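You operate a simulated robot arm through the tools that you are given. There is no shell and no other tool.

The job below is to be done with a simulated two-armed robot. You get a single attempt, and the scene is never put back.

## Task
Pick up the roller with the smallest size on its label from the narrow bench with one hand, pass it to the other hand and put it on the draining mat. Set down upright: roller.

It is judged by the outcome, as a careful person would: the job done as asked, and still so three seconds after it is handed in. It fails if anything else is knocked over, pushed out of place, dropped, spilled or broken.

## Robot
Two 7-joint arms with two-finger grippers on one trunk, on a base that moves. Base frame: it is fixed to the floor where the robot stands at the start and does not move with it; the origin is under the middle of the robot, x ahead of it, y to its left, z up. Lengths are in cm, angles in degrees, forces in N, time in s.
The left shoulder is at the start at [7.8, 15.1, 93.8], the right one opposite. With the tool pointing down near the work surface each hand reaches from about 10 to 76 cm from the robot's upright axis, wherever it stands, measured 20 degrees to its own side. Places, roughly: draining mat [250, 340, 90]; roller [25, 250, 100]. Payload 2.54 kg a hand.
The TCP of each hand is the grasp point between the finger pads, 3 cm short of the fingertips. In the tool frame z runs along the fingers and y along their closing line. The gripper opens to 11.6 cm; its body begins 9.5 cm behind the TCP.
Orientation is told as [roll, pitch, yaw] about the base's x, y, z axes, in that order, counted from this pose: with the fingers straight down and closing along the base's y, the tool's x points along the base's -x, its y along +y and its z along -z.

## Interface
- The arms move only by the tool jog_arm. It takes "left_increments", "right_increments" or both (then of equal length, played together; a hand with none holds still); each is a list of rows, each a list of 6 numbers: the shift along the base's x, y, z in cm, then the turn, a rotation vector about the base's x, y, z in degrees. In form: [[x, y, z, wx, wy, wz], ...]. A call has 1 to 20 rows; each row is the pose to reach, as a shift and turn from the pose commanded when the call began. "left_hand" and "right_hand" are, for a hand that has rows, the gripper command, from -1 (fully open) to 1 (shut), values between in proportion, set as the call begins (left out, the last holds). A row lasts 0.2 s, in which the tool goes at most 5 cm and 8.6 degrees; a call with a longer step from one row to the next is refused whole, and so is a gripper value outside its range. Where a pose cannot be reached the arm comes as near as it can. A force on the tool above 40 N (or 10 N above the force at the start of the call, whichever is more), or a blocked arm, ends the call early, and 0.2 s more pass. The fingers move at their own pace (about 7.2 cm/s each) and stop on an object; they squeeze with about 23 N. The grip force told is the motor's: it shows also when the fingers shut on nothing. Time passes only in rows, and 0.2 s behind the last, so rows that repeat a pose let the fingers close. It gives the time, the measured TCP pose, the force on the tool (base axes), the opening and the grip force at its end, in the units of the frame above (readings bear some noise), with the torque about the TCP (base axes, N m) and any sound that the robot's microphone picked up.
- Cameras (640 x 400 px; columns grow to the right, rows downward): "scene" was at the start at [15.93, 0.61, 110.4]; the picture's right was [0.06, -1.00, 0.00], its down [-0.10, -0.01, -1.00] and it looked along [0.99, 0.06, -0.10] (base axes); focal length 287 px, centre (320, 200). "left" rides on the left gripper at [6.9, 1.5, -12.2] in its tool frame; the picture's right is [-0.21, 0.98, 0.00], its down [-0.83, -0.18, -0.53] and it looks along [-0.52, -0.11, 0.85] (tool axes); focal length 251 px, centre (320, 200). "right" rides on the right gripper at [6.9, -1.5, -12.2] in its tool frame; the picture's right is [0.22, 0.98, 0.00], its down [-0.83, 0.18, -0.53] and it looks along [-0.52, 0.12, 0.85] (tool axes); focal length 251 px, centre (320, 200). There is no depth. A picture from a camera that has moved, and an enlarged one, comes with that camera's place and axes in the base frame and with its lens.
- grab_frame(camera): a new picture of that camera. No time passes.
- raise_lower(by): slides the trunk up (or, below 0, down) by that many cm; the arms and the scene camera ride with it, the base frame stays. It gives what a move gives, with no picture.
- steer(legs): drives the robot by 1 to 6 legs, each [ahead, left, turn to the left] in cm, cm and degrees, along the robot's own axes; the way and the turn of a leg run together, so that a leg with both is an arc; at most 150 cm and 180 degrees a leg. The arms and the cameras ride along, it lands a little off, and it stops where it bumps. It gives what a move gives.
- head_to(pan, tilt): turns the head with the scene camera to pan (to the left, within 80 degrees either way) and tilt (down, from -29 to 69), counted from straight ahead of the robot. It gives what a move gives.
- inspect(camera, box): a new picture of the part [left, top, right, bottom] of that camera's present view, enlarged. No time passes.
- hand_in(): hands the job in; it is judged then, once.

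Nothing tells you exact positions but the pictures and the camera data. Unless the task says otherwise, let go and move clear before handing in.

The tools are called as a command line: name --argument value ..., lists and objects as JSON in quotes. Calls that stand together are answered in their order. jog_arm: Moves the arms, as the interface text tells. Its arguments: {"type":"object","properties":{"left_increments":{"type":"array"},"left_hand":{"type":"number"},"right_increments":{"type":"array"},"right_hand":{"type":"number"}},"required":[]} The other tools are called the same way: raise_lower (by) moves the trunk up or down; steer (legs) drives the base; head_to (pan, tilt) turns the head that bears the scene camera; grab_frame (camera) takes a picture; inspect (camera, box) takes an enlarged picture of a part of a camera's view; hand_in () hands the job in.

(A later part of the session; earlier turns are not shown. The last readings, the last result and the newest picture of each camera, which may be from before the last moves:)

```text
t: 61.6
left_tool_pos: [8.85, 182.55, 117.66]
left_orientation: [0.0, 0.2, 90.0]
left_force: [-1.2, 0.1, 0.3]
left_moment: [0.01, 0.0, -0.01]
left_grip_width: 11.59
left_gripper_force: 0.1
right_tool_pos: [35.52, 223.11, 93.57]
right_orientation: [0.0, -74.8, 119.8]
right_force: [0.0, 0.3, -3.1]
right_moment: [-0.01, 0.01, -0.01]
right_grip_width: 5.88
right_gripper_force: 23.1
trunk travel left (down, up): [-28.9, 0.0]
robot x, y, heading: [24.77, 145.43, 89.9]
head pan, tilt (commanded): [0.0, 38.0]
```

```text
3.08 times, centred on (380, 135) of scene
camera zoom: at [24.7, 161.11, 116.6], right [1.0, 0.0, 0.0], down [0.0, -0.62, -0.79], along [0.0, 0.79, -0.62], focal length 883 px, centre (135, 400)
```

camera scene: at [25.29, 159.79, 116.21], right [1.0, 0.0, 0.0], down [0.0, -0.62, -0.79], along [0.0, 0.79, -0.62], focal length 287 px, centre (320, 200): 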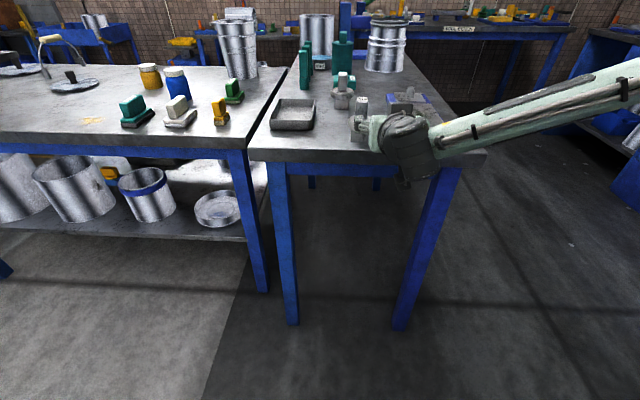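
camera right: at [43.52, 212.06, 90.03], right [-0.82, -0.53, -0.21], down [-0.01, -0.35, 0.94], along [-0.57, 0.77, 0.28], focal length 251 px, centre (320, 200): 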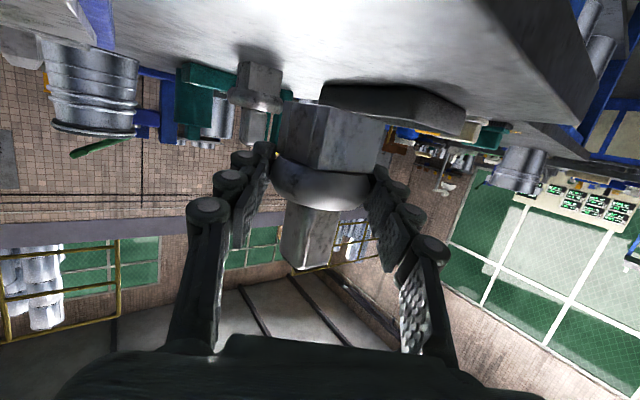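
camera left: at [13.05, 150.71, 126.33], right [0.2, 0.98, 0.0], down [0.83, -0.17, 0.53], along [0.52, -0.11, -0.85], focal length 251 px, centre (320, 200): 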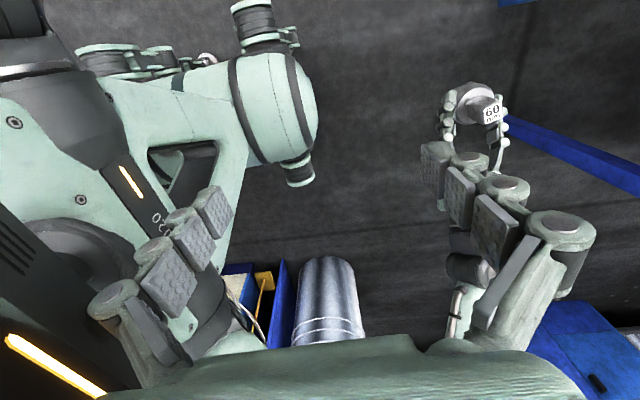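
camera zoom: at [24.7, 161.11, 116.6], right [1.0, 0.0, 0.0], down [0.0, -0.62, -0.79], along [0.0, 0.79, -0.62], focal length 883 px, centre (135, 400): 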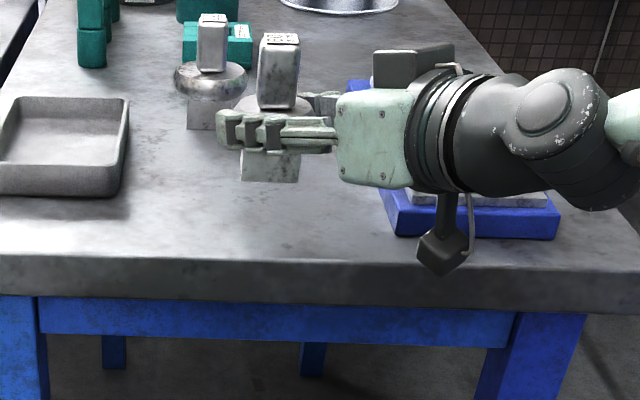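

Lifted cleanly and upright. I'll back well away from the bench and bring the roller closer for the hand-over.

steer --legs '[[-45, 0, 0]]'

jog_arm --right_increments '[[-0.6, -2.2, -0.8, 0, 0, 0], [-1.2, -4.4, -1.6, 0, 0, 0], [-1.8, -6.6, -2.4, 0, 0, 0], [-2.4, -8.8, -3.2, 0, 0, 0], [-3, -11, -4, 0, 0, 0], [-3, -11, -4, 0, 0, 0]]'

grab_frame --camera "scene"

grab_frame --camera "left"

```text
t: 64.3
left_tool_pos: [8.51, 138.84, 117.73]
left_orientation: [-0.1, 0.0, 90.2]
left_force: [0.3, -0.4, 0.3]
left_moment: [0.02, 0.01, -0.01]
left_grip_width: 11.59
left_gripper_force: 0.1
right_tool_pos: [35.32, 179.41, 93.63]
right_orientation: [0.0, -74.8, 120.1]
right_force: [-0.4, 0.5, -2.8]
right_moment: [-0.06, -0.02, -0.01]
right_grip_width: 5.86
right_gripper_force: 22.8
trunk travel left (down, up): [-28.9, 0.0]
robot x, y, heading: [25.17, 102.07, 90.0]
head pan, tilt (commanded): [0.0, 38.0]
```

```text
t: 65.7
left_tool_pos: [8.62, 138.93, 117.72]
left_orientation: [0.1, 0.1, 90.2]
left_force: [0.0, 0.9, 0.1]
left_moment: [0.0, -0.02, -0.02]
left_grip_width: 11.61
left_gripper_force: 0.0
right_tool_pos: [32.21, 168.45, 89.64]
right_orientation: [-0.3, -74.8, 120.0]
right_force: [0.4, 0.9, -3.4]
right_moment: [-0.02, -0.03, -0.02]
right_grip_width: 5.86
right_gripper_force: 23.3
trunk travel left (down, up): [-28.9, 0.0]
robot x, y, heading: [24.59, 102.07, 90.2]
head pan, tilt (commanded): [0.0, 38.0]
```

```text
taken
camera scene: at [24.65, 117.48, 116.6], right [1.0, 0.0, 0.0], down [0.0, -0.62, -0.79], along [0.0, 0.79, -0.62], focal length 287 px, centre (320, 200)
```

scene: 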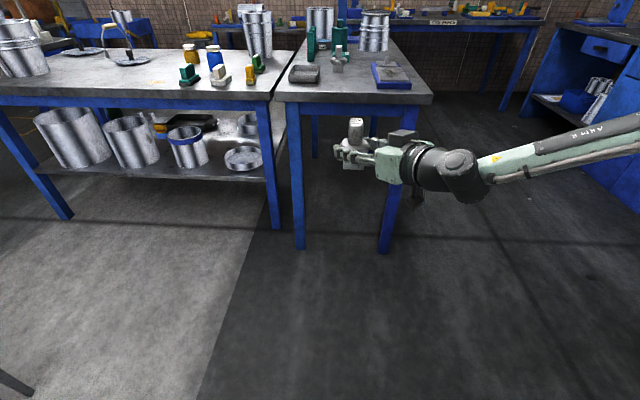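

```text
taken
camera left: at [7.05, 132.12, 129.89], right [-0.98, 0.21, 0.0], down [0.18, 0.83, 0.53], along [0.11, 0.52, -0.85], focal length 251 px, centre (320, 200)
```

left: 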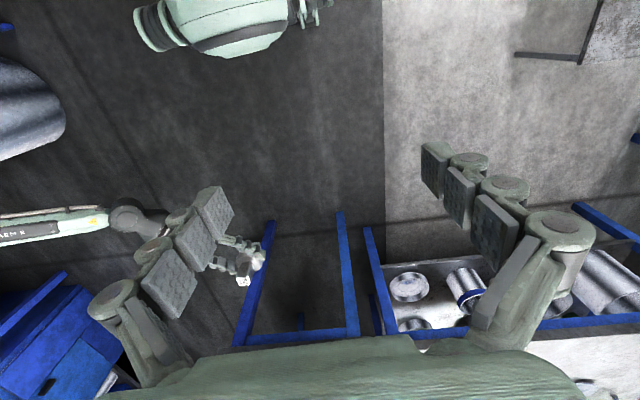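

Roller is at about [31.6, 169.5], in open space. I'll zoom in to measure the handle position and yaw for the left-hand grasp.

inspect --camera "scene" --box '[325, 105, 385, 180]'

grab_frame --camera "right"

```text
5.33 times, centred on (355, 142) of scene
camera zoom: at [24.65, 117.48, 116.6], right [1.0, 0.0, 0.0], down [0.0, -0.62, -0.79], along [0.0, 0.79, -0.62], focal length 1531 px, centre (133, 507)
```

zoom: 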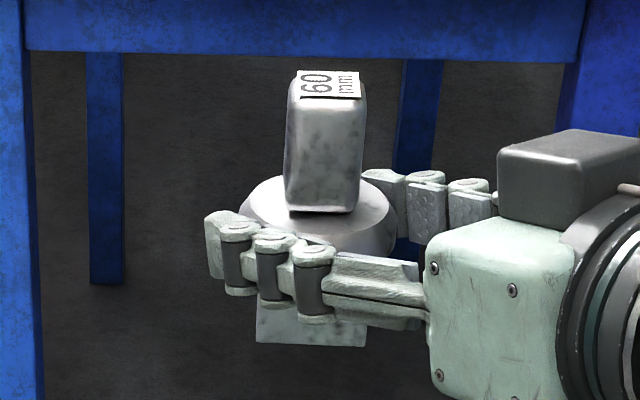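

```text
taken
camera right: at [40.21, 157.64, 86.12], right [-0.82, -0.54, -0.21], down [-0.01, -0.35, 0.94], along [-0.58, 0.77, 0.28], focal length 251 px, centre (320, 200)
```

right: 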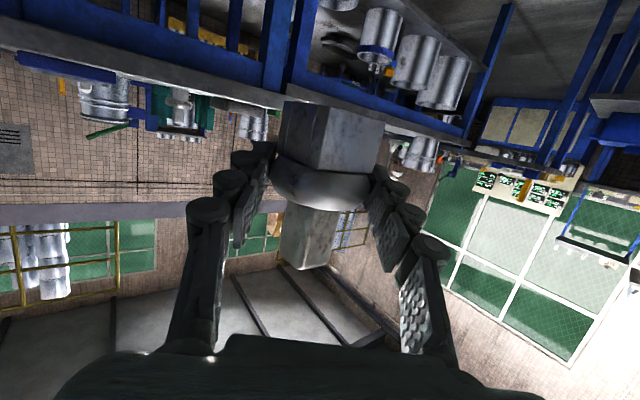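

The handle stands free above the right fingers, yaw about -4°. I'll bring the left hand (partly open, pointing down) to a point 13 cm above the handle.

jog_arm --left_increments '[[2.3, 3.1, -1.0, 0, 0, -0.5], [4.6, 6.2, -2.0, 0, 0, -1], [6.9, 9.3, -3.0, 0, 0, -1.5], [9.2, 12.4, -4.0, 0, 0, -2], [11.5, 15.5, -5.0, 0, 0, -2.5], [13.8, 18.6, -6.0, 0, 0, -3], [16.1, 21.7, -7.0, 0, 0, -3.5], [18.4, 24.8, -8.0, 0, 0, -4], [20.7, 27.9, -9.0, 0, 0, -4], [23.0, 30.7, -9.7, 0, 0, -4], [23.0, 30.7, -9.7, 0, 0, -4]]' --left_hand 0.1

grab_frame --camera "left"

grab_frame --camera "scene"

```text
t: 68.1
left_tool_pos: [31.08, 167.83, 106.87]
left_orientation: [0.1, 0.0, 86.1]
left_force: [1.5, -0.8, 0.9]
left_moment: [0.06, 0.01, -0.02]
left_grip_width: 5.2
left_gripper_force: 0.0
left hand out of reach, approached as far as the arm can: row 10, 11
right_tool_pos: [32.21, 168.49, 89.7]
right_orientation: [0.0, -74.7, 119.9]
right_force: [0.7, -0.2, -2.7]
right_moment: [-0.03, -0.02, 0.04]
right_grip_width: 5.85
right_gripper_force: 22.6
trunk travel left (down, up): [-28.9, 0.0]
robot x, y, heading: [24.84, 101.85, 90.2]
head pan, tilt (commanded): [0.0, 38.0]
```

```text
taken
camera left: at [29.21, 161.02, 119.03], right [-0.96, 0.28, 0.0], down [0.24, 0.81, 0.53], along [0.15, 0.51, -0.85], focal length 251 px, centre (320, 200)
```

left: 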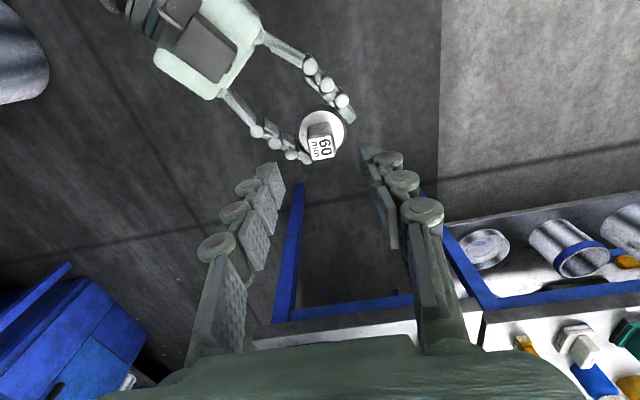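

```text
taken
camera scene: at [24.73, 117.43, 116.61], right [1.0, 0.0, 0.0], down [0.0, -0.62, -0.79], along [0.0, 0.79, -0.62], focal length 287 px, centre (320, 200)
```

scene: 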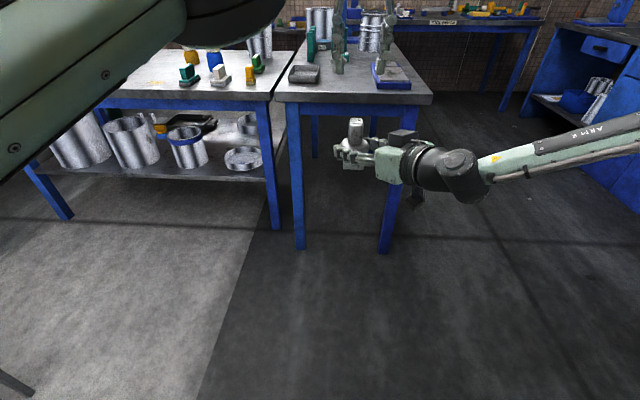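

The left arm is at the edge of its reach there, so I'll bring the roller 5 cm closer with the right arm.

jog_arm --right_increments '[[-0.3, -1.7, 0, 0, 0, 0], [-0.6, -3.4, 0, 0, 0, 0], [-0.9, -5, 0, 0, 0, 0], [-0.9, -5, 0, 0, 0, 0]]'

grab_frame --camera "left"

inspect --camera "scene" --box '[320, 110, 390, 190]'

```text
t: 69.1
left_tool_pos: [31.13, 167.83, 106.82]
left_orientation: [0.0, 0.1, 86.2]
left_force: [-0.2, 0.1, -0.5]
left_moment: [0.01, 0.02, -0.05]
left_grip_width: 5.24
left_gripper_force: 0.0
right_tool_pos: [31.36, 163.43, 89.61]
right_orientation: [-0.1, -74.8, 120.2]
right_force: [-1.0, -0.1, -3.5]
right_moment: [-0.06, -0.03, 0.01]
right_grip_width: 5.86
right_gripper_force: 22.9
trunk travel left (down, up): [-28.9, 0.0]
robot x, y, heading: [24.66, 102.02, 90.0]
head pan, tilt (commanded): [0.0, 38.0]
```

```text
taken
camera left: at [29.1, 161.08, 119.03], right [-0.96, 0.28, 0.0], down [0.24, 0.81, 0.53], along [0.15, 0.51, -0.85], focal length 251 px, centre (320, 200)
```

left: 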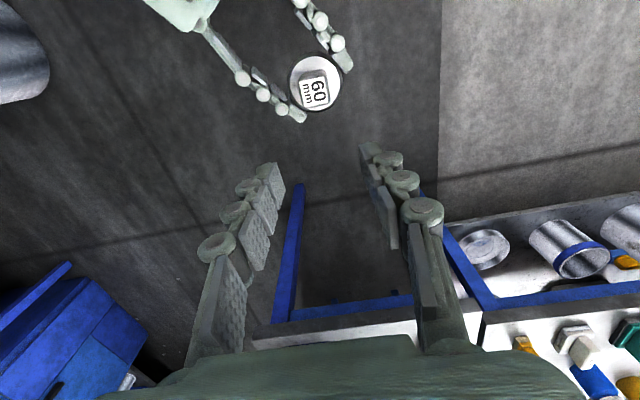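

```text
5.00 times, centred on (355, 150) of scene
camera zoom: at [24.65, 117.48, 116.6], right [1.0, 0.0, 0.0], down [0.0, -0.62, -0.79], along [0.0, 0.79, -0.62], focal length 1435 px, centre (145, 450)
```

zoom: 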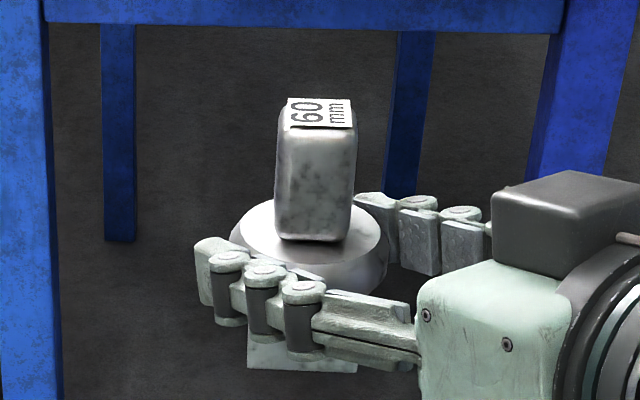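

Good: left camera places the label at [30.7, 164.4, 94.9], matching the arm data. I'll zoom in to check the handle's rotation relative to the left fingers.

inspect --camera "left" --box '[240, 20, 390, 140]'

```text
3.33 times, centred on (315, 80) of left
camera zoom: at [29.1, 161.08, 119.03], right [-0.96, 0.28, 0.0], down [0.24, 0.81, 0.53], along [0.15, 0.51, -0.85], focal length 838 px, centre (337, 600)
```

zoom: 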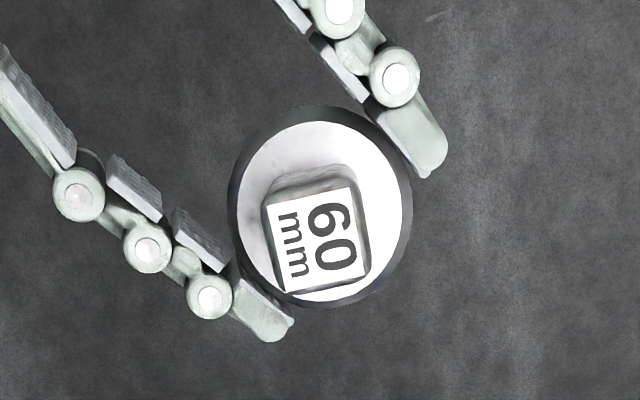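

The view confirms handle centre [30.6, 164.5] and yaw -4.3°, matching the left hand's 86.2° yaw. I'll move the left hand directly above, then verify before descending.

jog_arm --left_increments '[[-0.3, -1.6, -0.5, 0, 0, -0.4], [-0.5, -3.3, -1.5, 0, 0, -0.5], [-0.5, -3.3, -4, 0, 0, -0.5], [-0.5, -3.3, -4, 0, 0, -0.5]]'

grab_frame --camera "left"

inspect --camera "scene" --box '[280, 60, 460, 200]'

```text
t: 70.1
left_tool_pos: [30.11, 164.42, 102.81]
left_orientation: [0.1, 0.1, 85.8]
left_force: [0.0, 0.1, -0.7]
left_moment: [-0.01, -0.01, 0.02]
left_grip_width: 5.22
left_gripper_force: 0.0
right_tool_pos: [31.43, 163.38, 89.64]
right_orientation: [0.0, -74.8, 120.0]
right_force: [-0.1, 0.1, -2.1]
right_moment: [-0.07, -0.05, 0.0]
right_grip_width: 5.89
right_gripper_force: 23.0
trunk travel left (down, up): [-28.9, 0.0]
robot x, y, heading: [24.87, 102.05, 90.0]
head pan, tilt (commanded): [0.0, 38.0]
```

```text
taken
camera left: at [28.14, 157.81, 115.07], right [-0.96, 0.29, 0.0], down [0.24, 0.81, 0.53], along [0.15, 0.51, -0.85], focal length 251 px, centre (320, 200)
```

left: 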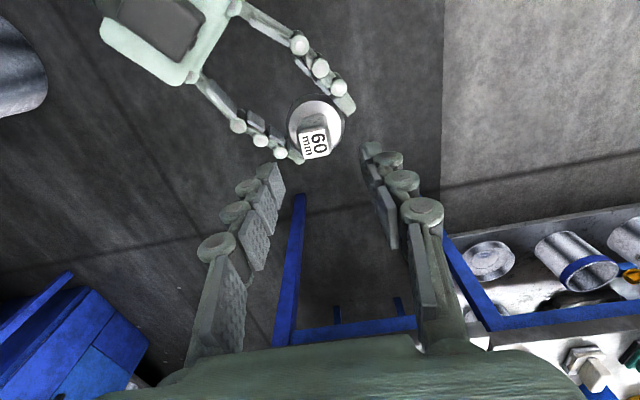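

```text
2.86 times, centred on (370, 130) of scene
camera zoom: at [24.66, 117.46, 116.61], right [1.0, 0.0, 0.0], down [0.0, -0.62, -0.79], along [0.0, 0.79, -0.62], focal length 820 px, centre (177, 400)
```

zoom: 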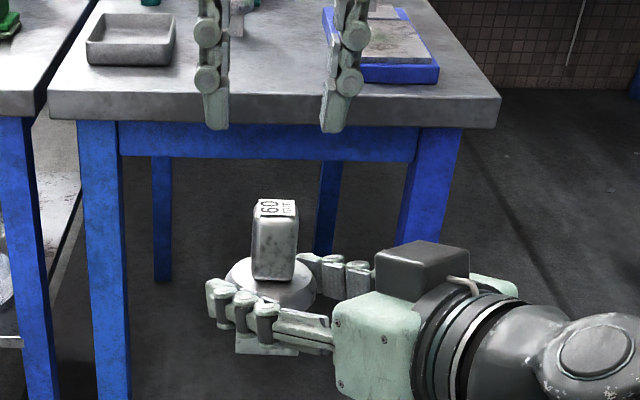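

Nearly above; handle is 0.4 cm to the +x side. I'll correct and descend so the pads straddle the handle.

jog_arm --left_increments '[[0.4, 0.05, -1.5, 0, 0, 0], [0.4, 0.05, -3.5, 0, 0, 0], [0.4, 0.05, -5.5, 0, 0, 0], [0.4, 0.05, -7.2, 0, 0, 0], [0.4, 0.05, -8.2, 0, 0, 0], [0.4, 0.05, -8.2, 0, 0, 0]]'

grab_frame --camera "left"

inspect --camera "scene" --box '[290, 80, 430, 200]'

grab_frame --camera "right"

```text
t: 71.5
left_tool_pos: [30.63, 164.49, 94.7]
left_orientation: [0.1, 0.0, 85.8]
left_force: [0.0, 1.2, 0.1]
left_moment: [-0.01, -0.03, -0.01]
left_grip_width: 5.22
left_gripper_force: 0.0
right_tool_pos: [31.35, 163.49, 89.67]
right_orientation: [0.0, -74.8, 120.1]
right_force: [-0.8, 0.0, -2.9]
right_moment: [-0.03, -0.04, 0.0]
right_grip_width: 5.86
right_gripper_force: 23.1
trunk travel left (down, up): [-28.9, 0.0]
robot x, y, heading: [24.59, 102.04, 90.1]
head pan, tilt (commanded): [0.0, 38.0]
```

```text
taken
camera left: at [28.54, 157.81, 106.86], right [-0.96, 0.29, 0.0], down [0.24, 0.81, 0.53], along [0.15, 0.51, -0.85], focal length 251 px, centre (320, 200)
```

left: 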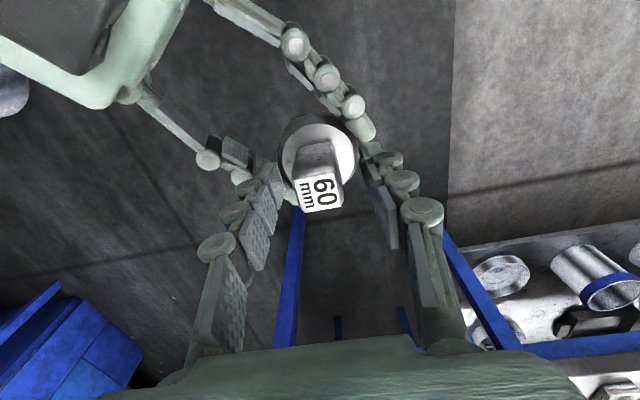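

```text
3.33 times, centred on (360, 140) of scene
camera zoom: at [24.65, 117.47, 116.6], right [1.0, 0.0, 0.0], down [0.0, -0.62, -0.79], along [0.0, 0.79, -0.62], focal length 957 px, centre (187, 400)
```

zoom: 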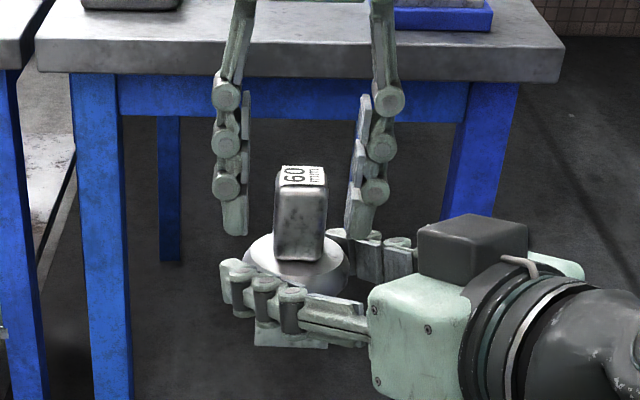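

```text
taken
camera right: at [39.4, 152.46, 86.11], right [-0.82, -0.54, -0.21], down [-0.01, -0.35, 0.94], along [-0.58, 0.77, 0.28], focal length 251 px, centre (320, 200)
```

right: 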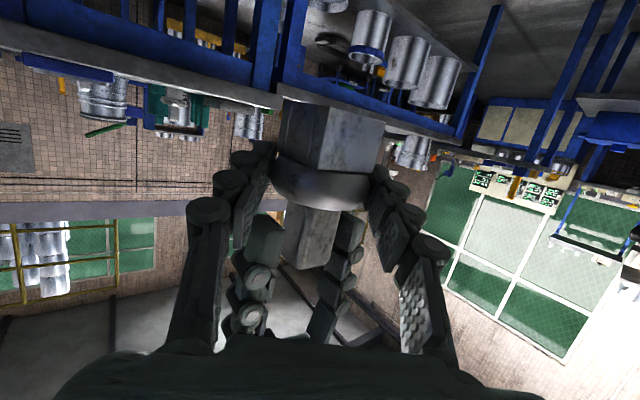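

The left fingers straddle the handle centrally, clear of the right fingers. Closing the left hand while the right still holds.

jog_arm --left_increments '[[0, 0, 0, 0, 0, 0], [0, 0, 0, 0, 0, 0], [0, 0, 0, 0, 0, 0], [0, 0, 0, 0, 0, 0], [0, 0, 0, 0, 0, 0]]' --left_hand 1

grab_frame --camera "left"

inspect --camera "scene" --box '[290, 80, 430, 200]'

```text
t: 72.7
left_tool_pos: [30.66, 164.37, 94.72]
left_orientation: [-0.1, 0.1, 85.7]
left_force: [7.1, -0.8, 0.7]
left_moment: [-0.01, -0.25, -0.03]
left_grip_width: 2.74
left_gripper_force: 22.5
right_tool_pos: [31.35, 163.25, 89.6]
right_orientation: [-0.1, -74.9, 120.2]
right_force: [-8.3, 1.2, -2.4]
right_moment: [-0.1, -0.18, 0.12]
right_grip_width: 5.85
right_gripper_force: 22.6
trunk travel left (down, up): [-28.9, 0.0]
robot x, y, heading: [24.97, 101.76, 90.0]
head pan, tilt (commanded): [0.0, 38.0]
```

```text
taken
camera left: at [28.58, 157.79, 106.89], right [-0.96, 0.29, 0.0], down [0.24, 0.81, 0.53], along [0.15, 0.51, -0.85], focal length 251 px, centre (320, 200)
```

left: 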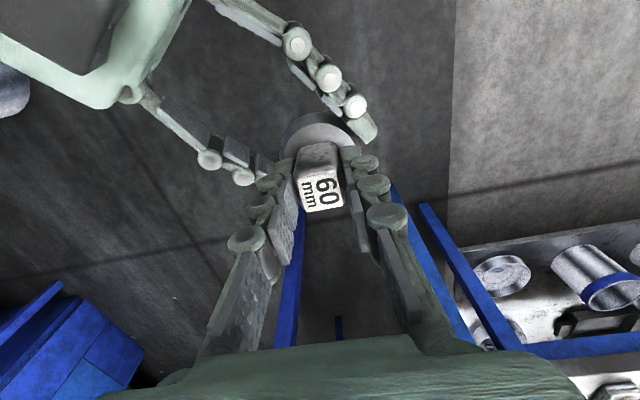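

```text
3.33 times, centred on (360, 140) of scene
camera zoom: at [24.65, 117.47, 116.6], right [1.0, 0.0, 0.0], down [0.0, -0.62, -0.79], along [0.0, 0.79, -0.62], focal length 957 px, centre (187, 400)
```

zoom: 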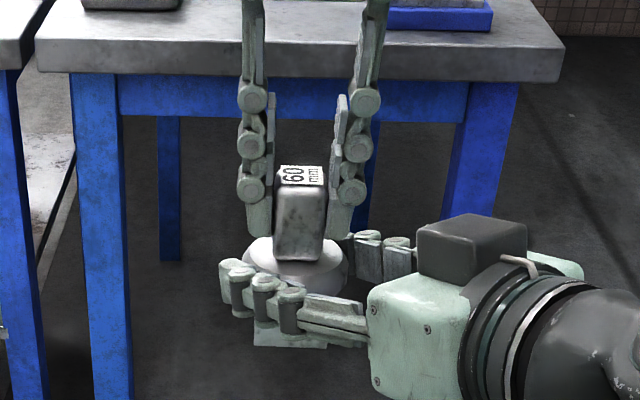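

Both hands hold the roller, with a mild 7 N side load. I'll ease the left hand 1 mm in +x to relieve it, then open the right hand.

jog_arm --left_increments '[[0.1, 0, 0, 0, 0, 0], [0.15, 0, 0, 0, 0, 0], [0.15, 0, 0, 0, 0, 0]]'

jog_arm --right_increments '[[0, 0, 0, 0, 0, 0], [0, 0, 0, 0, 0, 0], [0, 0, 0, 0, 0, 0], [0, 0, 0, 0, 0, 0]]' --right_hand -0.35

grab_frame --camera "left"

inspect --camera "scene" --box '[290, 80, 430, 200]'

```text
t: 73.5
left_tool_pos: [30.72, 164.47, 94.7]
left_orientation: [0.0, 0.0, 85.7]
left_force: [6.7, -3.0, 0.2]
left_moment: [-0.08, -0.18, -0.07]
left_grip_width: 2.74
left_gripper_force: 22.6
right_tool_pos: [31.39, 163.47, 89.56]
right_orientation: [-0.2, -74.8, 120.2]
right_force: [-6.7, 3.8, -3.7]
right_moment: [-0.05, -0.15, 0.12]
right_grip_width: 5.87
right_gripper_force: 23.0
trunk travel left (down, up): [-28.9, 0.0]
robot x, y, heading: [24.48, 102.01, 90.0]
head pan, tilt (commanded): [0.0, 38.0]
```

```text
t: 74.5
left_tool_pos: [30.6, 164.58, 94.67]
left_orientation: [0.0, 0.2, 85.7]
left_force: [-0.6, -0.1, 0.4]
left_moment: [-0.01, 0.01, 0.01]
left_grip_width: 2.76
left_gripper_force: 22.9
right_tool_pos: [31.34, 163.35, 89.67]
right_orientation: [-0.1, -74.7, 120.1]
right_force: [0.3, -0.2, 0.6]
right_moment: [-0.04, 0.03, -0.03]
right_grip_width: 7.84
right_gripper_force: 0.1
trunk travel left (down, up): [-28.9, 0.0]
robot x, y, heading: [24.45, 102.19, 89.9]
head pan, tilt (commanded): [0.0, 38.0]
```

```text
taken
camera left: at [28.63, 157.85, 106.87], right [-0.96, 0.29, 0.0], down [0.24, 0.81, 0.53], along [0.15, 0.51, -0.85], focal length 251 px, centre (320, 200)
```

left: 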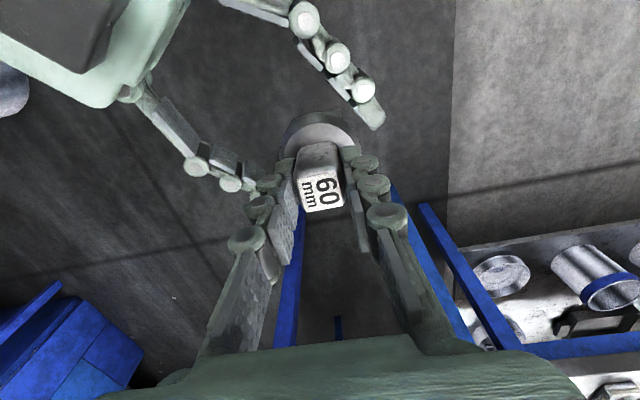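

```text
3.33 times, centred on (360, 140) of scene
camera zoom: at [24.65, 117.47, 116.6], right [1.0, 0.0, 0.0], down [0.0, -0.62, -0.79], along [0.0, 0.79, -0.62], focal length 957 px, centre (187, 400)
```

zoom: 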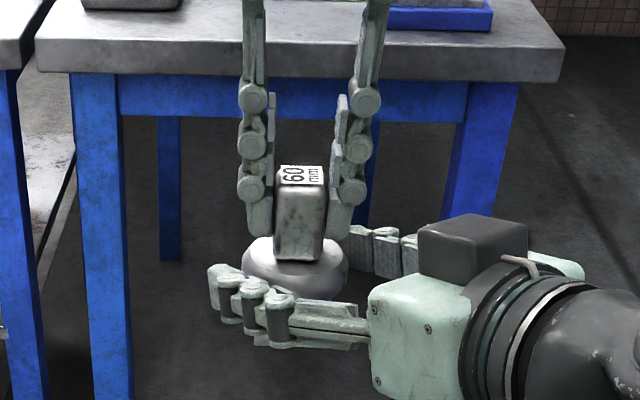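

The right hand is open and the roller is in the left hand. I'll drop the right hand straight down clear of the roller, then move it away to the right.

jog_arm --right_increments '[[0, 0, -1.5, 0, 0, 0], [0, 0, -4, 0, 0, 0], [0, 0, -7, 0, 0, 0], [0, 0, -9, 0, 0, 0], [2, -1, -9.5, 0, 0, 0], [6, -1, -9.5, 0, 0, 0], [10, -1, -9.5, 0, 0, 0], [14, -1, -9.5, 0, 0, 0]]'

grab_frame --camera "scene"

grab_frame --camera "right"

```text
t: 76.3
left_tool_pos: [30.75, 164.48, 94.8]
left_orientation: [0.0, 0.1, 85.6]
left_force: [0.1, -0.4, 0.1]
left_moment: [-0.02, 0.01, -0.02]
left_grip_width: 2.75
left_gripper_force: 22.7
right_tool_pos: [45.32, 162.59, 80.35]
right_orientation: [-0.1, -74.8, 120.1]
right_force: [-1.6, 0.2, 0.0]
right_moment: [-0.02, -0.02, -0.03]
right_grip_width: 7.83
right_gripper_force: 0.1
right hand out of reach, approached as far as the arm can: row 3, 4, 5
trunk travel left (down, up): [-28.9, 0.0]
robot x, y, heading: [24.5, 101.96, 90.0]
head pan, tilt (commanded): [0.0, 38.0]
```

```text
taken
camera scene: at [24.69, 117.46, 116.61], right [1.0, 0.0, 0.0], down [0.0, -0.62, -0.79], along [0.0, 0.79, -0.62], focal length 287 px, centre (320, 200)
```

scene: 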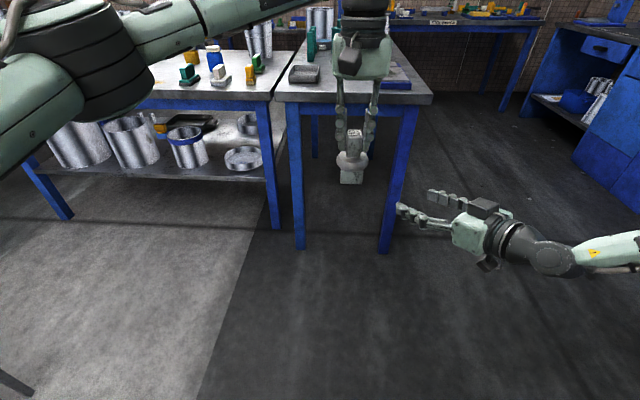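

```text
taken
camera right: at [53.38, 151.58, 76.83], right [-0.82, -0.54, -0.21], down [-0.01, -0.35, 0.94], along [-0.58, 0.77, 0.28], focal length 251 px, centre (320, 200)
```

right: 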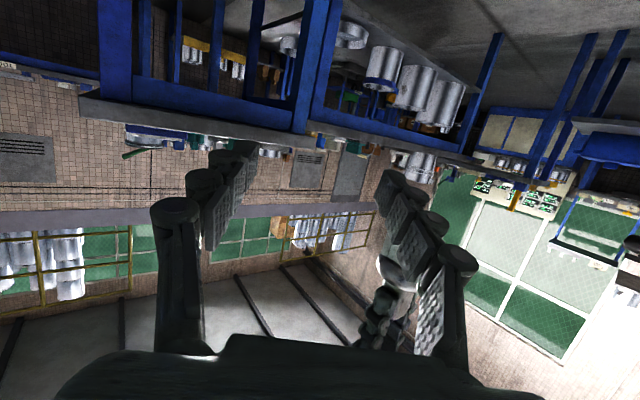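

The right hand is clear, and the left hand appears to hold the roller upright by the handle. I'll zoom in to confirm.

inspect --camera "scene" --box '[310, 40, 410, 200]'

grab_frame --camera "left"

```text
2.50 times, centred on (360, 120) of scene
camera zoom: at [24.69, 117.46, 116.61], right [1.0, 0.0, 0.0], down [0.0, -0.62, -0.79], along [0.0, 0.79, -0.62], focal length 718 px, centre (220, 400)
```

zoom: 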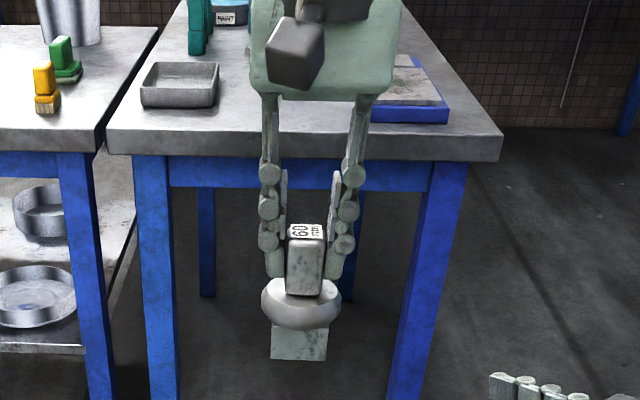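

```text
taken
camera left: at [28.67, 157.83, 106.88], right [-0.96, 0.29, 0.0], down [0.24, 0.81, 0.53], along [0.15, 0.51, -0.85], focal length 251 px, centre (320, 200)
```

left: 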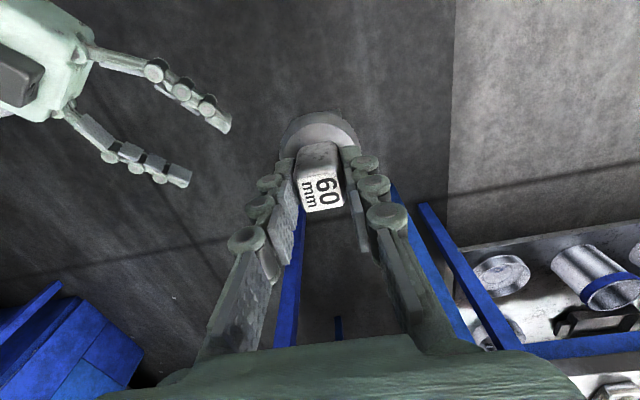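

Confirmed: the left hand holds the 60 mm roller upright. Now I'll bring both arms into a compact travelling pose: the right hand back to pointing down at the right, left hand with the roller in closer on the left.

jog_arm --right_increments '[[1, -1, 2.5, -7.2, -4.17, 0], [2, -2, 5, -14.4, -8.3, 0], [3, -3, 8, -21.6, -12.5, 0], [4, -4, 11, -28.8, -16.6, 0], [4.5, -5, 14, -36, -20.8, 0], [5, -6, 17, -43.2, -25, 0], [5, -7, 20, -50.4, -29.1, 0], [5, -8, 22.5, -57.6, -33.3, 0], [5, -9, 25, -64.9, -37.5, 0]]' --left_increments '[[-1.5, -1, 1, 0, 0, 0.5], [-3, -2.5, 2, 0, 0, 1], [-4.5, -4, 3, 0, 0, 1.5], [-6, -5.5, 4, 0, 0, 2], [-7.5, -7, 5.5, 0, 0, 2.5], [-9, -8.5, 7, 0, 0, 3], [-10.5, -10, 8, 0, 0, 3.5], [-12, -12, 9, 0, 0, 4], [-14, -14, 10, 0, 0, 4.3]]'

head_to --pan -55 --tilt 12

grab_frame --camera "scene"

```text
t: 78.3
left_tool_pos: [16.36, 150.35, 104.6]
left_orientation: [0.0, 0.2, 90.1]
left_force: [0.0, -0.5, -1.7]
left_moment: [0.02, -0.02, -0.04]
left_grip_width: 2.76
left_gripper_force: 23.1
right_tool_pos: [52.48, 153.32, 105.24]
right_orientation: [0.2, 0.0, 120.4]
right_force: [-0.4, -0.6, 0.3]
right_moment: [0.03, -0.01, 0.01]
right_grip_width: 7.83
right_gripper_force: 0.0
right hand out of reach, approached as far as the arm can: row 8, 9
trunk travel left (down, up): [-28.9, 0.0]
robot x, y, heading: [24.68, 102.18, 90.0]
head pan, tilt (commanded): [0.0, 38.0]
```

```text
t: 79.5
left_tool_pos: [16.54, 150.62, 104.67]
left_orientation: [0.0, 0.1, 90.0]
left_force: [1.0, -0.7, -3.1]
left_moment: [-0.02, 0.03, -0.01]
left_grip_width: 2.74
left_gripper_force: 22.8
right_tool_pos: [52.47, 153.35, 105.26]
right_orientation: [0.3, 0.0, 120.5]
right_force: [-0.7, 0.6, -0.4]
right_moment: [0.0, 0.0, 0.0]
right_grip_width: 7.81
right_gripper_force: 0.0
trunk travel left (down, up): [-28.9, 0.0]
robot x, y, heading: [25.13, 101.93, 89.9]
head pan, tilt (commanded): [-55.0, 12.0]
```

```text
taken
camera scene: at [32.28, 114.21, 120.75], right [0.58, -0.82, 0.0], down [-0.17, -0.12, -0.98], along [0.8, 0.56, -0.21], focal length 287 px, centre (320, 200)
```

scene: 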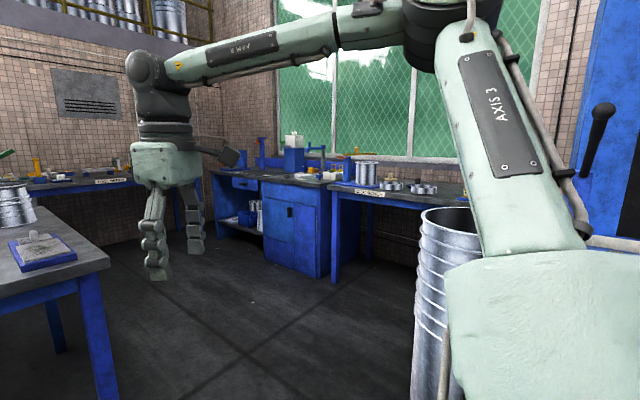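

The blue bench with the drawer (toward [250, 340]) is visible ahead-right. I'll turn the right hand back to its natural yaw and zoom in on that bench.

jog_arm --right_increments '[[-1, -1, 1, 0, 0, -7.5], [-2, -2, 2, 0, 0, -15], [-4, -3, 3, 0, 0, -22.5], [-6, -4, 4, 0, 0, -30]]'

grab_frame --camera "scene"

inspect --camera "scene" --box '[190, 120, 450, 240]'

```text
t: 80.5
left_tool_pos: [16.67, 150.41, 104.56]
left_orientation: [0.0, 0.1, 90.1]
left_force: [1.0, -0.1, -2.9]
left_moment: [0.04, 0.05, 0.01]
left_grip_width: 2.75
left_gripper_force: 22.8
right_tool_pos: [66.77, 149.53, 105.94]
right_orientation: [3.5, -0.1, 94.5]
right_force: [0.1, 0.0, 0.1]
right_moment: [-0.01, 0.0, 0.0]
right_grip_width: 7.83
right_gripper_force: 0.0
right hand out of reach, approached as far as the arm can: row 1, 2, 3, 4
trunk travel left (down, up): [-28.9, 0.0]
robot x, y, heading: [24.71, 102.03, 90.0]
head pan, tilt (commanded): [-55.0, 12.0]
```

```text
taken
camera scene: at [32.34, 114.2, 120.75], right [0.58, -0.82, 0.0], down [-0.17, -0.12, -0.98], along [0.8, 0.56, -0.21], focal length 287 px, centre (320, 200)
```

scene: 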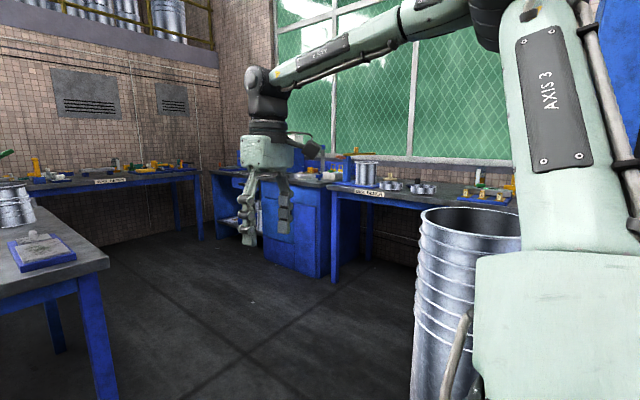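

```text
2.46 times, centred on (320, 180) of scene
camera zoom: at [32.34, 114.2, 120.75], right [0.58, -0.82, 0.0], down [-0.17, -0.12, -0.98], along [0.8, 0.56, -0.21], focal length 707 px, centre (320, 249)
```

zoom: 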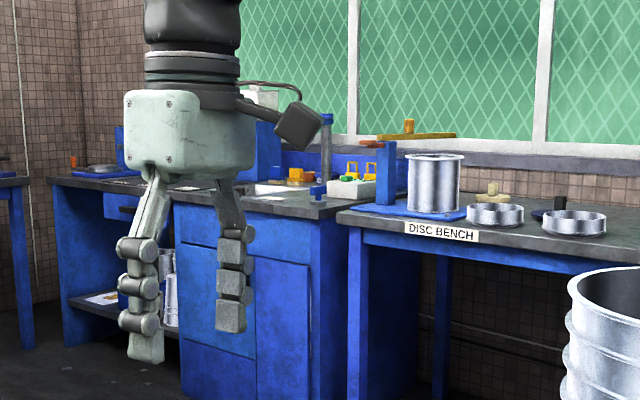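

The right arm ended up with its elbow out wide; I'll try tucking the hand up and inward so it stays clear of the bench later.

jog_arm --right_increments '[[-2, -1, 2, -0.6, 0, -0.8], [-4, -2, 4, -1.2, 0, -1.6], [-6, -3, 6, -1.8, 0, -2.4], [-8, -4, 8, -2.4, 0, -3.2], [-10, -4, 9, -3, 0, -4], [-12, -4, 10, -3.5, 0, -4.5]]'

head_to --pan -30 --tilt 12

grab_frame --camera "scene"

```text
t: 81.9
left_tool_pos: [16.57, 150.3, 104.51]
left_orientation: [0.0, 0.1, 90.0]
left_force: [-0.1, 0.1, -2.4]
left_moment: [-0.03, 0.01, 0.03]
left_grip_width: 2.78
left_gripper_force: 22.6
right_tool_pos: [69.41, 145.77, 114.19]
right_orientation: [3.6, 2.8, 90.8]
right_force: [-1.1, 0.9, -0.1]
right_moment: [0.0, -0.02, 0.01]
right_grip_width: 7.81
right_gripper_force: 0.1
right hand out of reach, approached as far as the arm can: row 1, 2, 3, 4, 5, 6
trunk travel left (down, up): [-28.9, 0.0]
robot x, y, heading: [25.19, 101.53, 90.1]
head pan, tilt (commanded): [-55.0, 12.0]
```

```text
t: 82.8
left_tool_pos: [16.53, 150.43, 104.59]
left_orientation: [0.1, 0.2, 89.9]
left_force: [-0.4, -0.4, -2.8]
left_moment: [-0.01, 0.01, 0.02]
left_grip_width: 2.73
left_gripper_force: 23.3
right_tool_pos: [69.33, 145.86, 114.1]
right_orientation: [3.7, 2.8, 90.7]
right_force: [0.0, 0.0, -0.2]
right_moment: [0.0, -0.02, 0.0]
right_grip_width: 7.85
right_gripper_force: 0.2
trunk travel left (down, up): [-28.9, 0.0]
robot x, y, heading: [24.64, 101.85, 90.0]
head pan, tilt (commanded): [-30.0, 12.0]
```

```text
taken
camera scene: at [29.31, 116.92, 120.75], right [0.87, -0.5, 0.0], down [-0.1, -0.18, -0.98], along [0.49, 0.85, -0.21], focal length 287 px, centre (320, 200)
```

scene: 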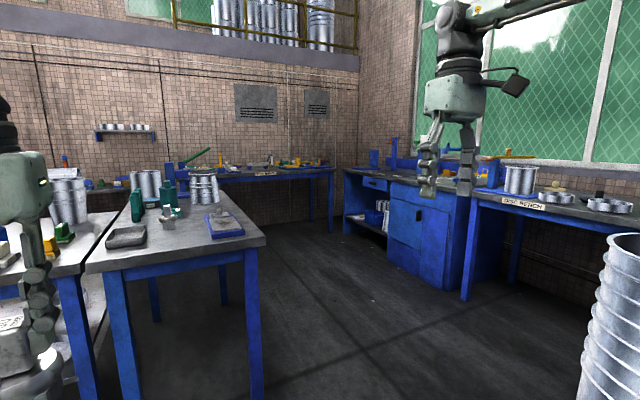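

Roller is safe in the left hand. Now I'll zoom on the blue bench to find the draining mat.

inspect --camera "scene" --box '[335, 120, 535, 245]'

head_to --pan -45 --tilt 12

inspect --camera "scene" --box '[250, 120, 450, 245]'

```text
3.20 times, centred on (435, 182) of scene
camera zoom: at [29.31, 116.92, 120.75], right [0.87, -0.5, 0.0], down [-0.1, -0.18, -0.98], along [0.49, 0.85, -0.21], focal length 918 px, centre (-48, 256)
```

zoom: 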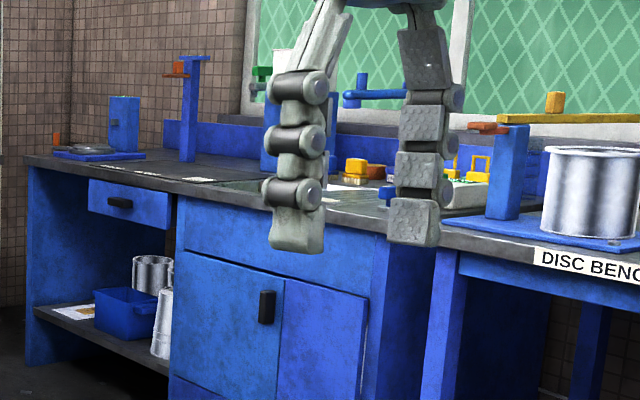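

```text
t: 83.6
left_tool_pos: [16.57, 150.39, 104.57]
left_orientation: [0.0, 0.1, 90.1]
left_force: [0.1, 0.4, -2.7]
left_moment: [-0.01, 0.01, -0.01]
left_grip_width: 2.75
left_gripper_force: 23.3
right_tool_pos: [69.31, 145.76, 114.08]
right_orientation: [3.6, 2.8, 90.9]
right_force: [-0.1, 0.6, 0.1]
right_moment: [0.02, 0.0, 0.0]
right_grip_width: 7.83
right_gripper_force: 0.1
trunk travel left (down, up): [-28.9, 0.0]
robot x, y, heading: [24.89, 102.19, 90.2]
head pan, tilt (commanded): [-45.0, 12.0]
```

```text
3.20 times, centred on (350, 182) of scene
camera zoom: at [31.23, 115.45, 120.75], right [0.71, -0.7, 0.0], down [-0.15, -0.15, -0.98], along [0.69, 0.69, -0.21], focal length 918 px, centre (224, 256)
```

zoom: 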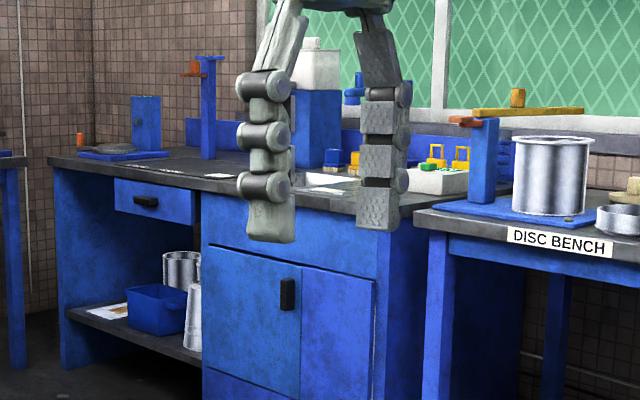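

The draining mat should be on the blue bench along the right wall. I'll drive: forward-right to about (60, 150), turn to face +x, then approach diagonally to about (115, 205) keeping clear of the drum and benches.

steer --legs '[[48, -35, 0], [0, 0, -90]]'

head_to --pan 10 --tilt 12

grab_frame --camera "scene"

```text
t: 91.4
left_tool_pos: [108.04, 157.67, 104.62]
left_orientation: [0.1, 0.0, 0.1]
left_force: [0.4, -0.1, -2.3]
left_moment: [-0.02, 0.01, 0.01]
left_grip_width: 2.75
left_gripper_force: 23.1
right_tool_pos: [103.59, 104.88, 114.21]
right_orientation: [3.6, 2.8, 0.8]
right_force: [0.1, 0.9, 0.0]
right_moment: [0.0, -0.05, 0.02]
right_grip_width: 7.82
right_gripper_force: 0.0
trunk travel left (down, up): [-28.9, 0.0]
robot x, y, heading: [59.58, 149.34, 0.1]
head pan, tilt (commanded): [-45.0, 12.0]
```

```text
t: 92.7
left_tool_pos: [108.12, 157.72, 104.54]
left_orientation: [0.0, 0.0, 0.1]
left_force: [-0.6, -0.9, -2.7]
left_moment: [-0.01, 0.02, -0.01]
left_grip_width: 2.76
left_gripper_force: 22.9
right_tool_pos: [103.41, 104.9, 114.11]
right_orientation: [3.7, 2.7, 0.9]
right_force: [-0.1, 0.4, 0.4]
right_moment: [0.03, 0.04, 0.03]
right_grip_width: 7.83
right_gripper_force: 0.0
trunk travel left (down, up): [-28.9, 0.0]
robot x, y, heading: [59.82, 149.52, 0.5]
head pan, tilt (commanded): [10.0, 12.0]
```

```text
taken
camera scene: at [75.61, 151.17, 120.75], right [0.18, -0.98, 0.0], down [-0.2, -0.04, -0.98], along [0.96, 0.17, -0.21], focal length 287 px, centre (320, 200)
```

scene: 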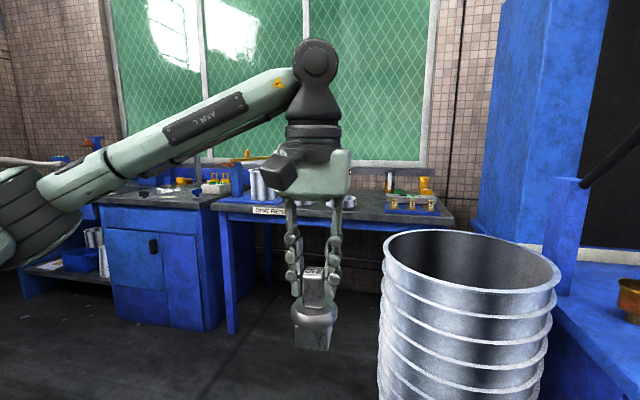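

Now facing the blue bench with the drum stack ahead-right. I'll move diagonally left-forward, away from the drum, to about (105, 235).

steer --legs '[[45, 85, 0]]'

head_to --pan 25 --tilt 15

grab_frame --camera "scene"

head_to --pan 55 --tilt 15

grab_frame --camera "scene"

```text
t: 97.7
left_tool_pos: [132.2, 206.32, 104.47]
left_orientation: [0.0, 0.1, 2.0]
left_force: [0.5, 1.0, -2.8]
left_moment: [0.02, -0.01, -0.01]
left_grip_width: 2.74
left_gripper_force: 22.8
right_tool_pos: [129.31, 153.33, 114.2]
right_orientation: [3.7, 2.7, 2.6]
right_force: [-0.4, 0.9, 0.5]
right_moment: [0.02, 0.03, 0.06]
right_grip_width: 7.8
right_gripper_force: 0.0
trunk travel left (down, up): [-28.9, 0.0]
robot x, y, heading: [84.31, 196.3, 1.9]
head pan, tilt (commanded): [10.0, 12.0]
stopped in leg 1: the robot was blocked; the commanded pose is now the measured one
```

```text
t: 98.4
left_tool_pos: [132.13, 206.14, 104.45]
left_orientation: [0.0, 0.1, 1.8]
left_force: [-0.2, 0.0, -3.9]
left_moment: [0.02, -0.02, 0.02]
left_grip_width: 2.75
left_gripper_force: 23.1
right_tool_pos: [129.18, 153.3, 114.29]
right_orientation: [3.5, 2.8, 2.7]
right_force: [-0.6, 0.1, -0.4]
right_moment: [-0.04, -0.01, -0.01]
right_grip_width: 7.83
right_gripper_force: 0.1
trunk travel left (down, up): [-28.9, 0.0]
robot x, y, heading: [83.95, 196.39, 1.7]
head pan, tilt (commanded): [25.0, 15.0]
```

```text
taken
camera scene: at [99.12, 200.98, 120.26], right [0.45, -0.89, 0.0], down [-0.23, -0.12, -0.97], along [0.86, 0.44, -0.26], focal length 287 px, centre (320, 200)
```

scene: 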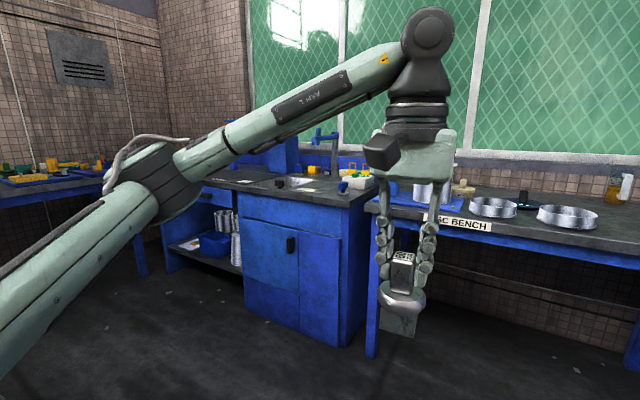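

```text
t: 99.4
left_tool_pos: [132.22, 206.2, 104.59]
left_orientation: [0.0, 0.1, 1.8]
left_force: [0.2, 0.8, -2.9]
left_moment: [0.0, -0.01, -0.01]
left_grip_width: 2.76
left_gripper_force: 23.2
right_tool_pos: [129.28, 153.3, 114.21]
right_orientation: [3.6, 2.8, 2.5]
right_force: [-0.5, 0.0, 1.0]
right_moment: [0.0, -0.02, -0.02]
right_grip_width: 7.83
right_gripper_force: 0.0
trunk travel left (down, up): [-28.9, 0.0]
robot x, y, heading: [83.72, 196.73, 2.0]
head pan, tilt (commanded): [55.0, 15.0]
```

```text
taken
camera scene: at [95.89, 204.57, 120.26], right [0.84, -0.55, 0.0], down [-0.14, -0.22, -0.97], along [0.53, 0.81, -0.26], focal length 287 px, centre (320, 200)
```

scene: 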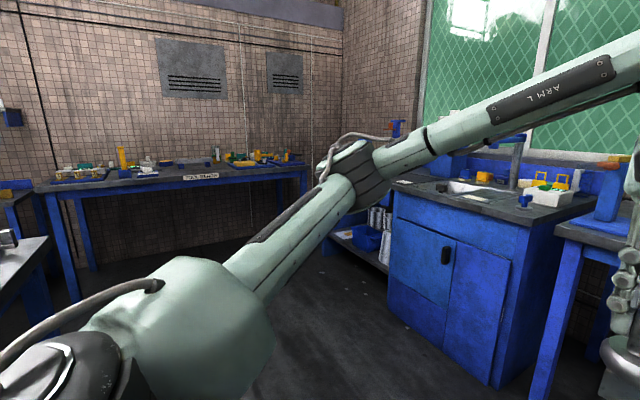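

The base was blocked — probably brushing the narrow bench's corner leg. I'll move straight ahead (away from it), then turn to check nothing on that bench was disturbed.

steer --legs '[[25, -3, -2]]'

steer --legs '[[0, 0, 70]]'

head_to --pan 70 --tilt 20

grab_frame --camera "scene"

```text
t: 101.2
left_tool_pos: [158.03, 202.38, 104.53]
left_orientation: [0.0, 0.1, 0.1]
left_force: [-0.3, 0.8, -3.2]
left_moment: [-0.01, 0.05, 0.0]
left_grip_width: 2.73
left_gripper_force: 22.9
right_tool_pos: [153.47, 149.63, 114.06]
right_orientation: [3.7, 2.8, 0.9]
right_force: [0.2, -0.6, 0.5]
right_moment: [-0.01, 0.04, 0.0]
right_grip_width: 7.83
right_gripper_force: 0.1
trunk travel left (down, up): [-28.9, 0.0]
robot x, y, heading: [109.23, 193.98, 0.2]
head pan, tilt (commanded): [55.0, 15.0]
```

```text
t: 104.7
left_tool_pos: [119.06, 242.27, 104.61]
left_orientation: [0.0, 0.1, 69.3]
left_force: [0.8, 0.1, -2.7]
left_moment: [-0.03, 0.02, 0.01]
left_grip_width: 2.75
left_gripper_force: 22.8
right_tool_pos: [166.78, 219.04, 114.19]
right_orientation: [3.6, 2.9, 69.9]
right_force: [-0.1, -0.3, 0.3]
right_moment: [0.02, -0.01, 0.0]
right_grip_width: 7.84
right_gripper_force: 0.1
trunk travel left (down, up): [-28.9, 0.0]
robot x, y, heading: [109.19, 193.62, 69.1]
head pan, tilt (commanded): [55.0, 15.0]
```

```text
t: 105.5
left_tool_pos: [119.1, 242.24, 104.52]
left_orientation: [0.1, 0.1, 69.2]
left_force: [-0.5, 0.3, -3.1]
left_moment: [0.03, 0.02, -0.05]
left_grip_width: 2.75
left_gripper_force: 23.6
right_tool_pos: [166.7, 219.1, 114.2]
right_orientation: [3.6, 2.6, 69.8]
right_force: [1.6, 0.5, 0.8]
right_moment: [-0.03, -0.01, 0.01]
right_grip_width: 7.84
right_gripper_force: 0.0
trunk travel left (down, up): [-28.9, 0.0]
robot x, y, heading: [109.28, 193.81, 69.2]
head pan, tilt (commanded): [70.0, 20.0]
```

```text
taken
camera scene: at [104.87, 206.51, 119.45], right [0.65, 0.76, 0.0], down [0.26, -0.22, -0.94], along [-0.71, 0.61, -0.34], focal length 287 px, centre (320, 200)
```

scene: 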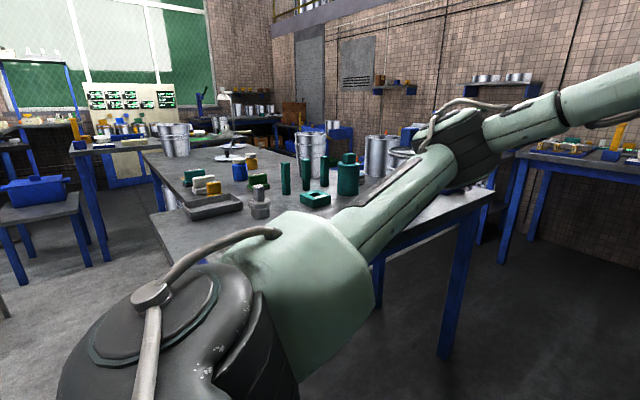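

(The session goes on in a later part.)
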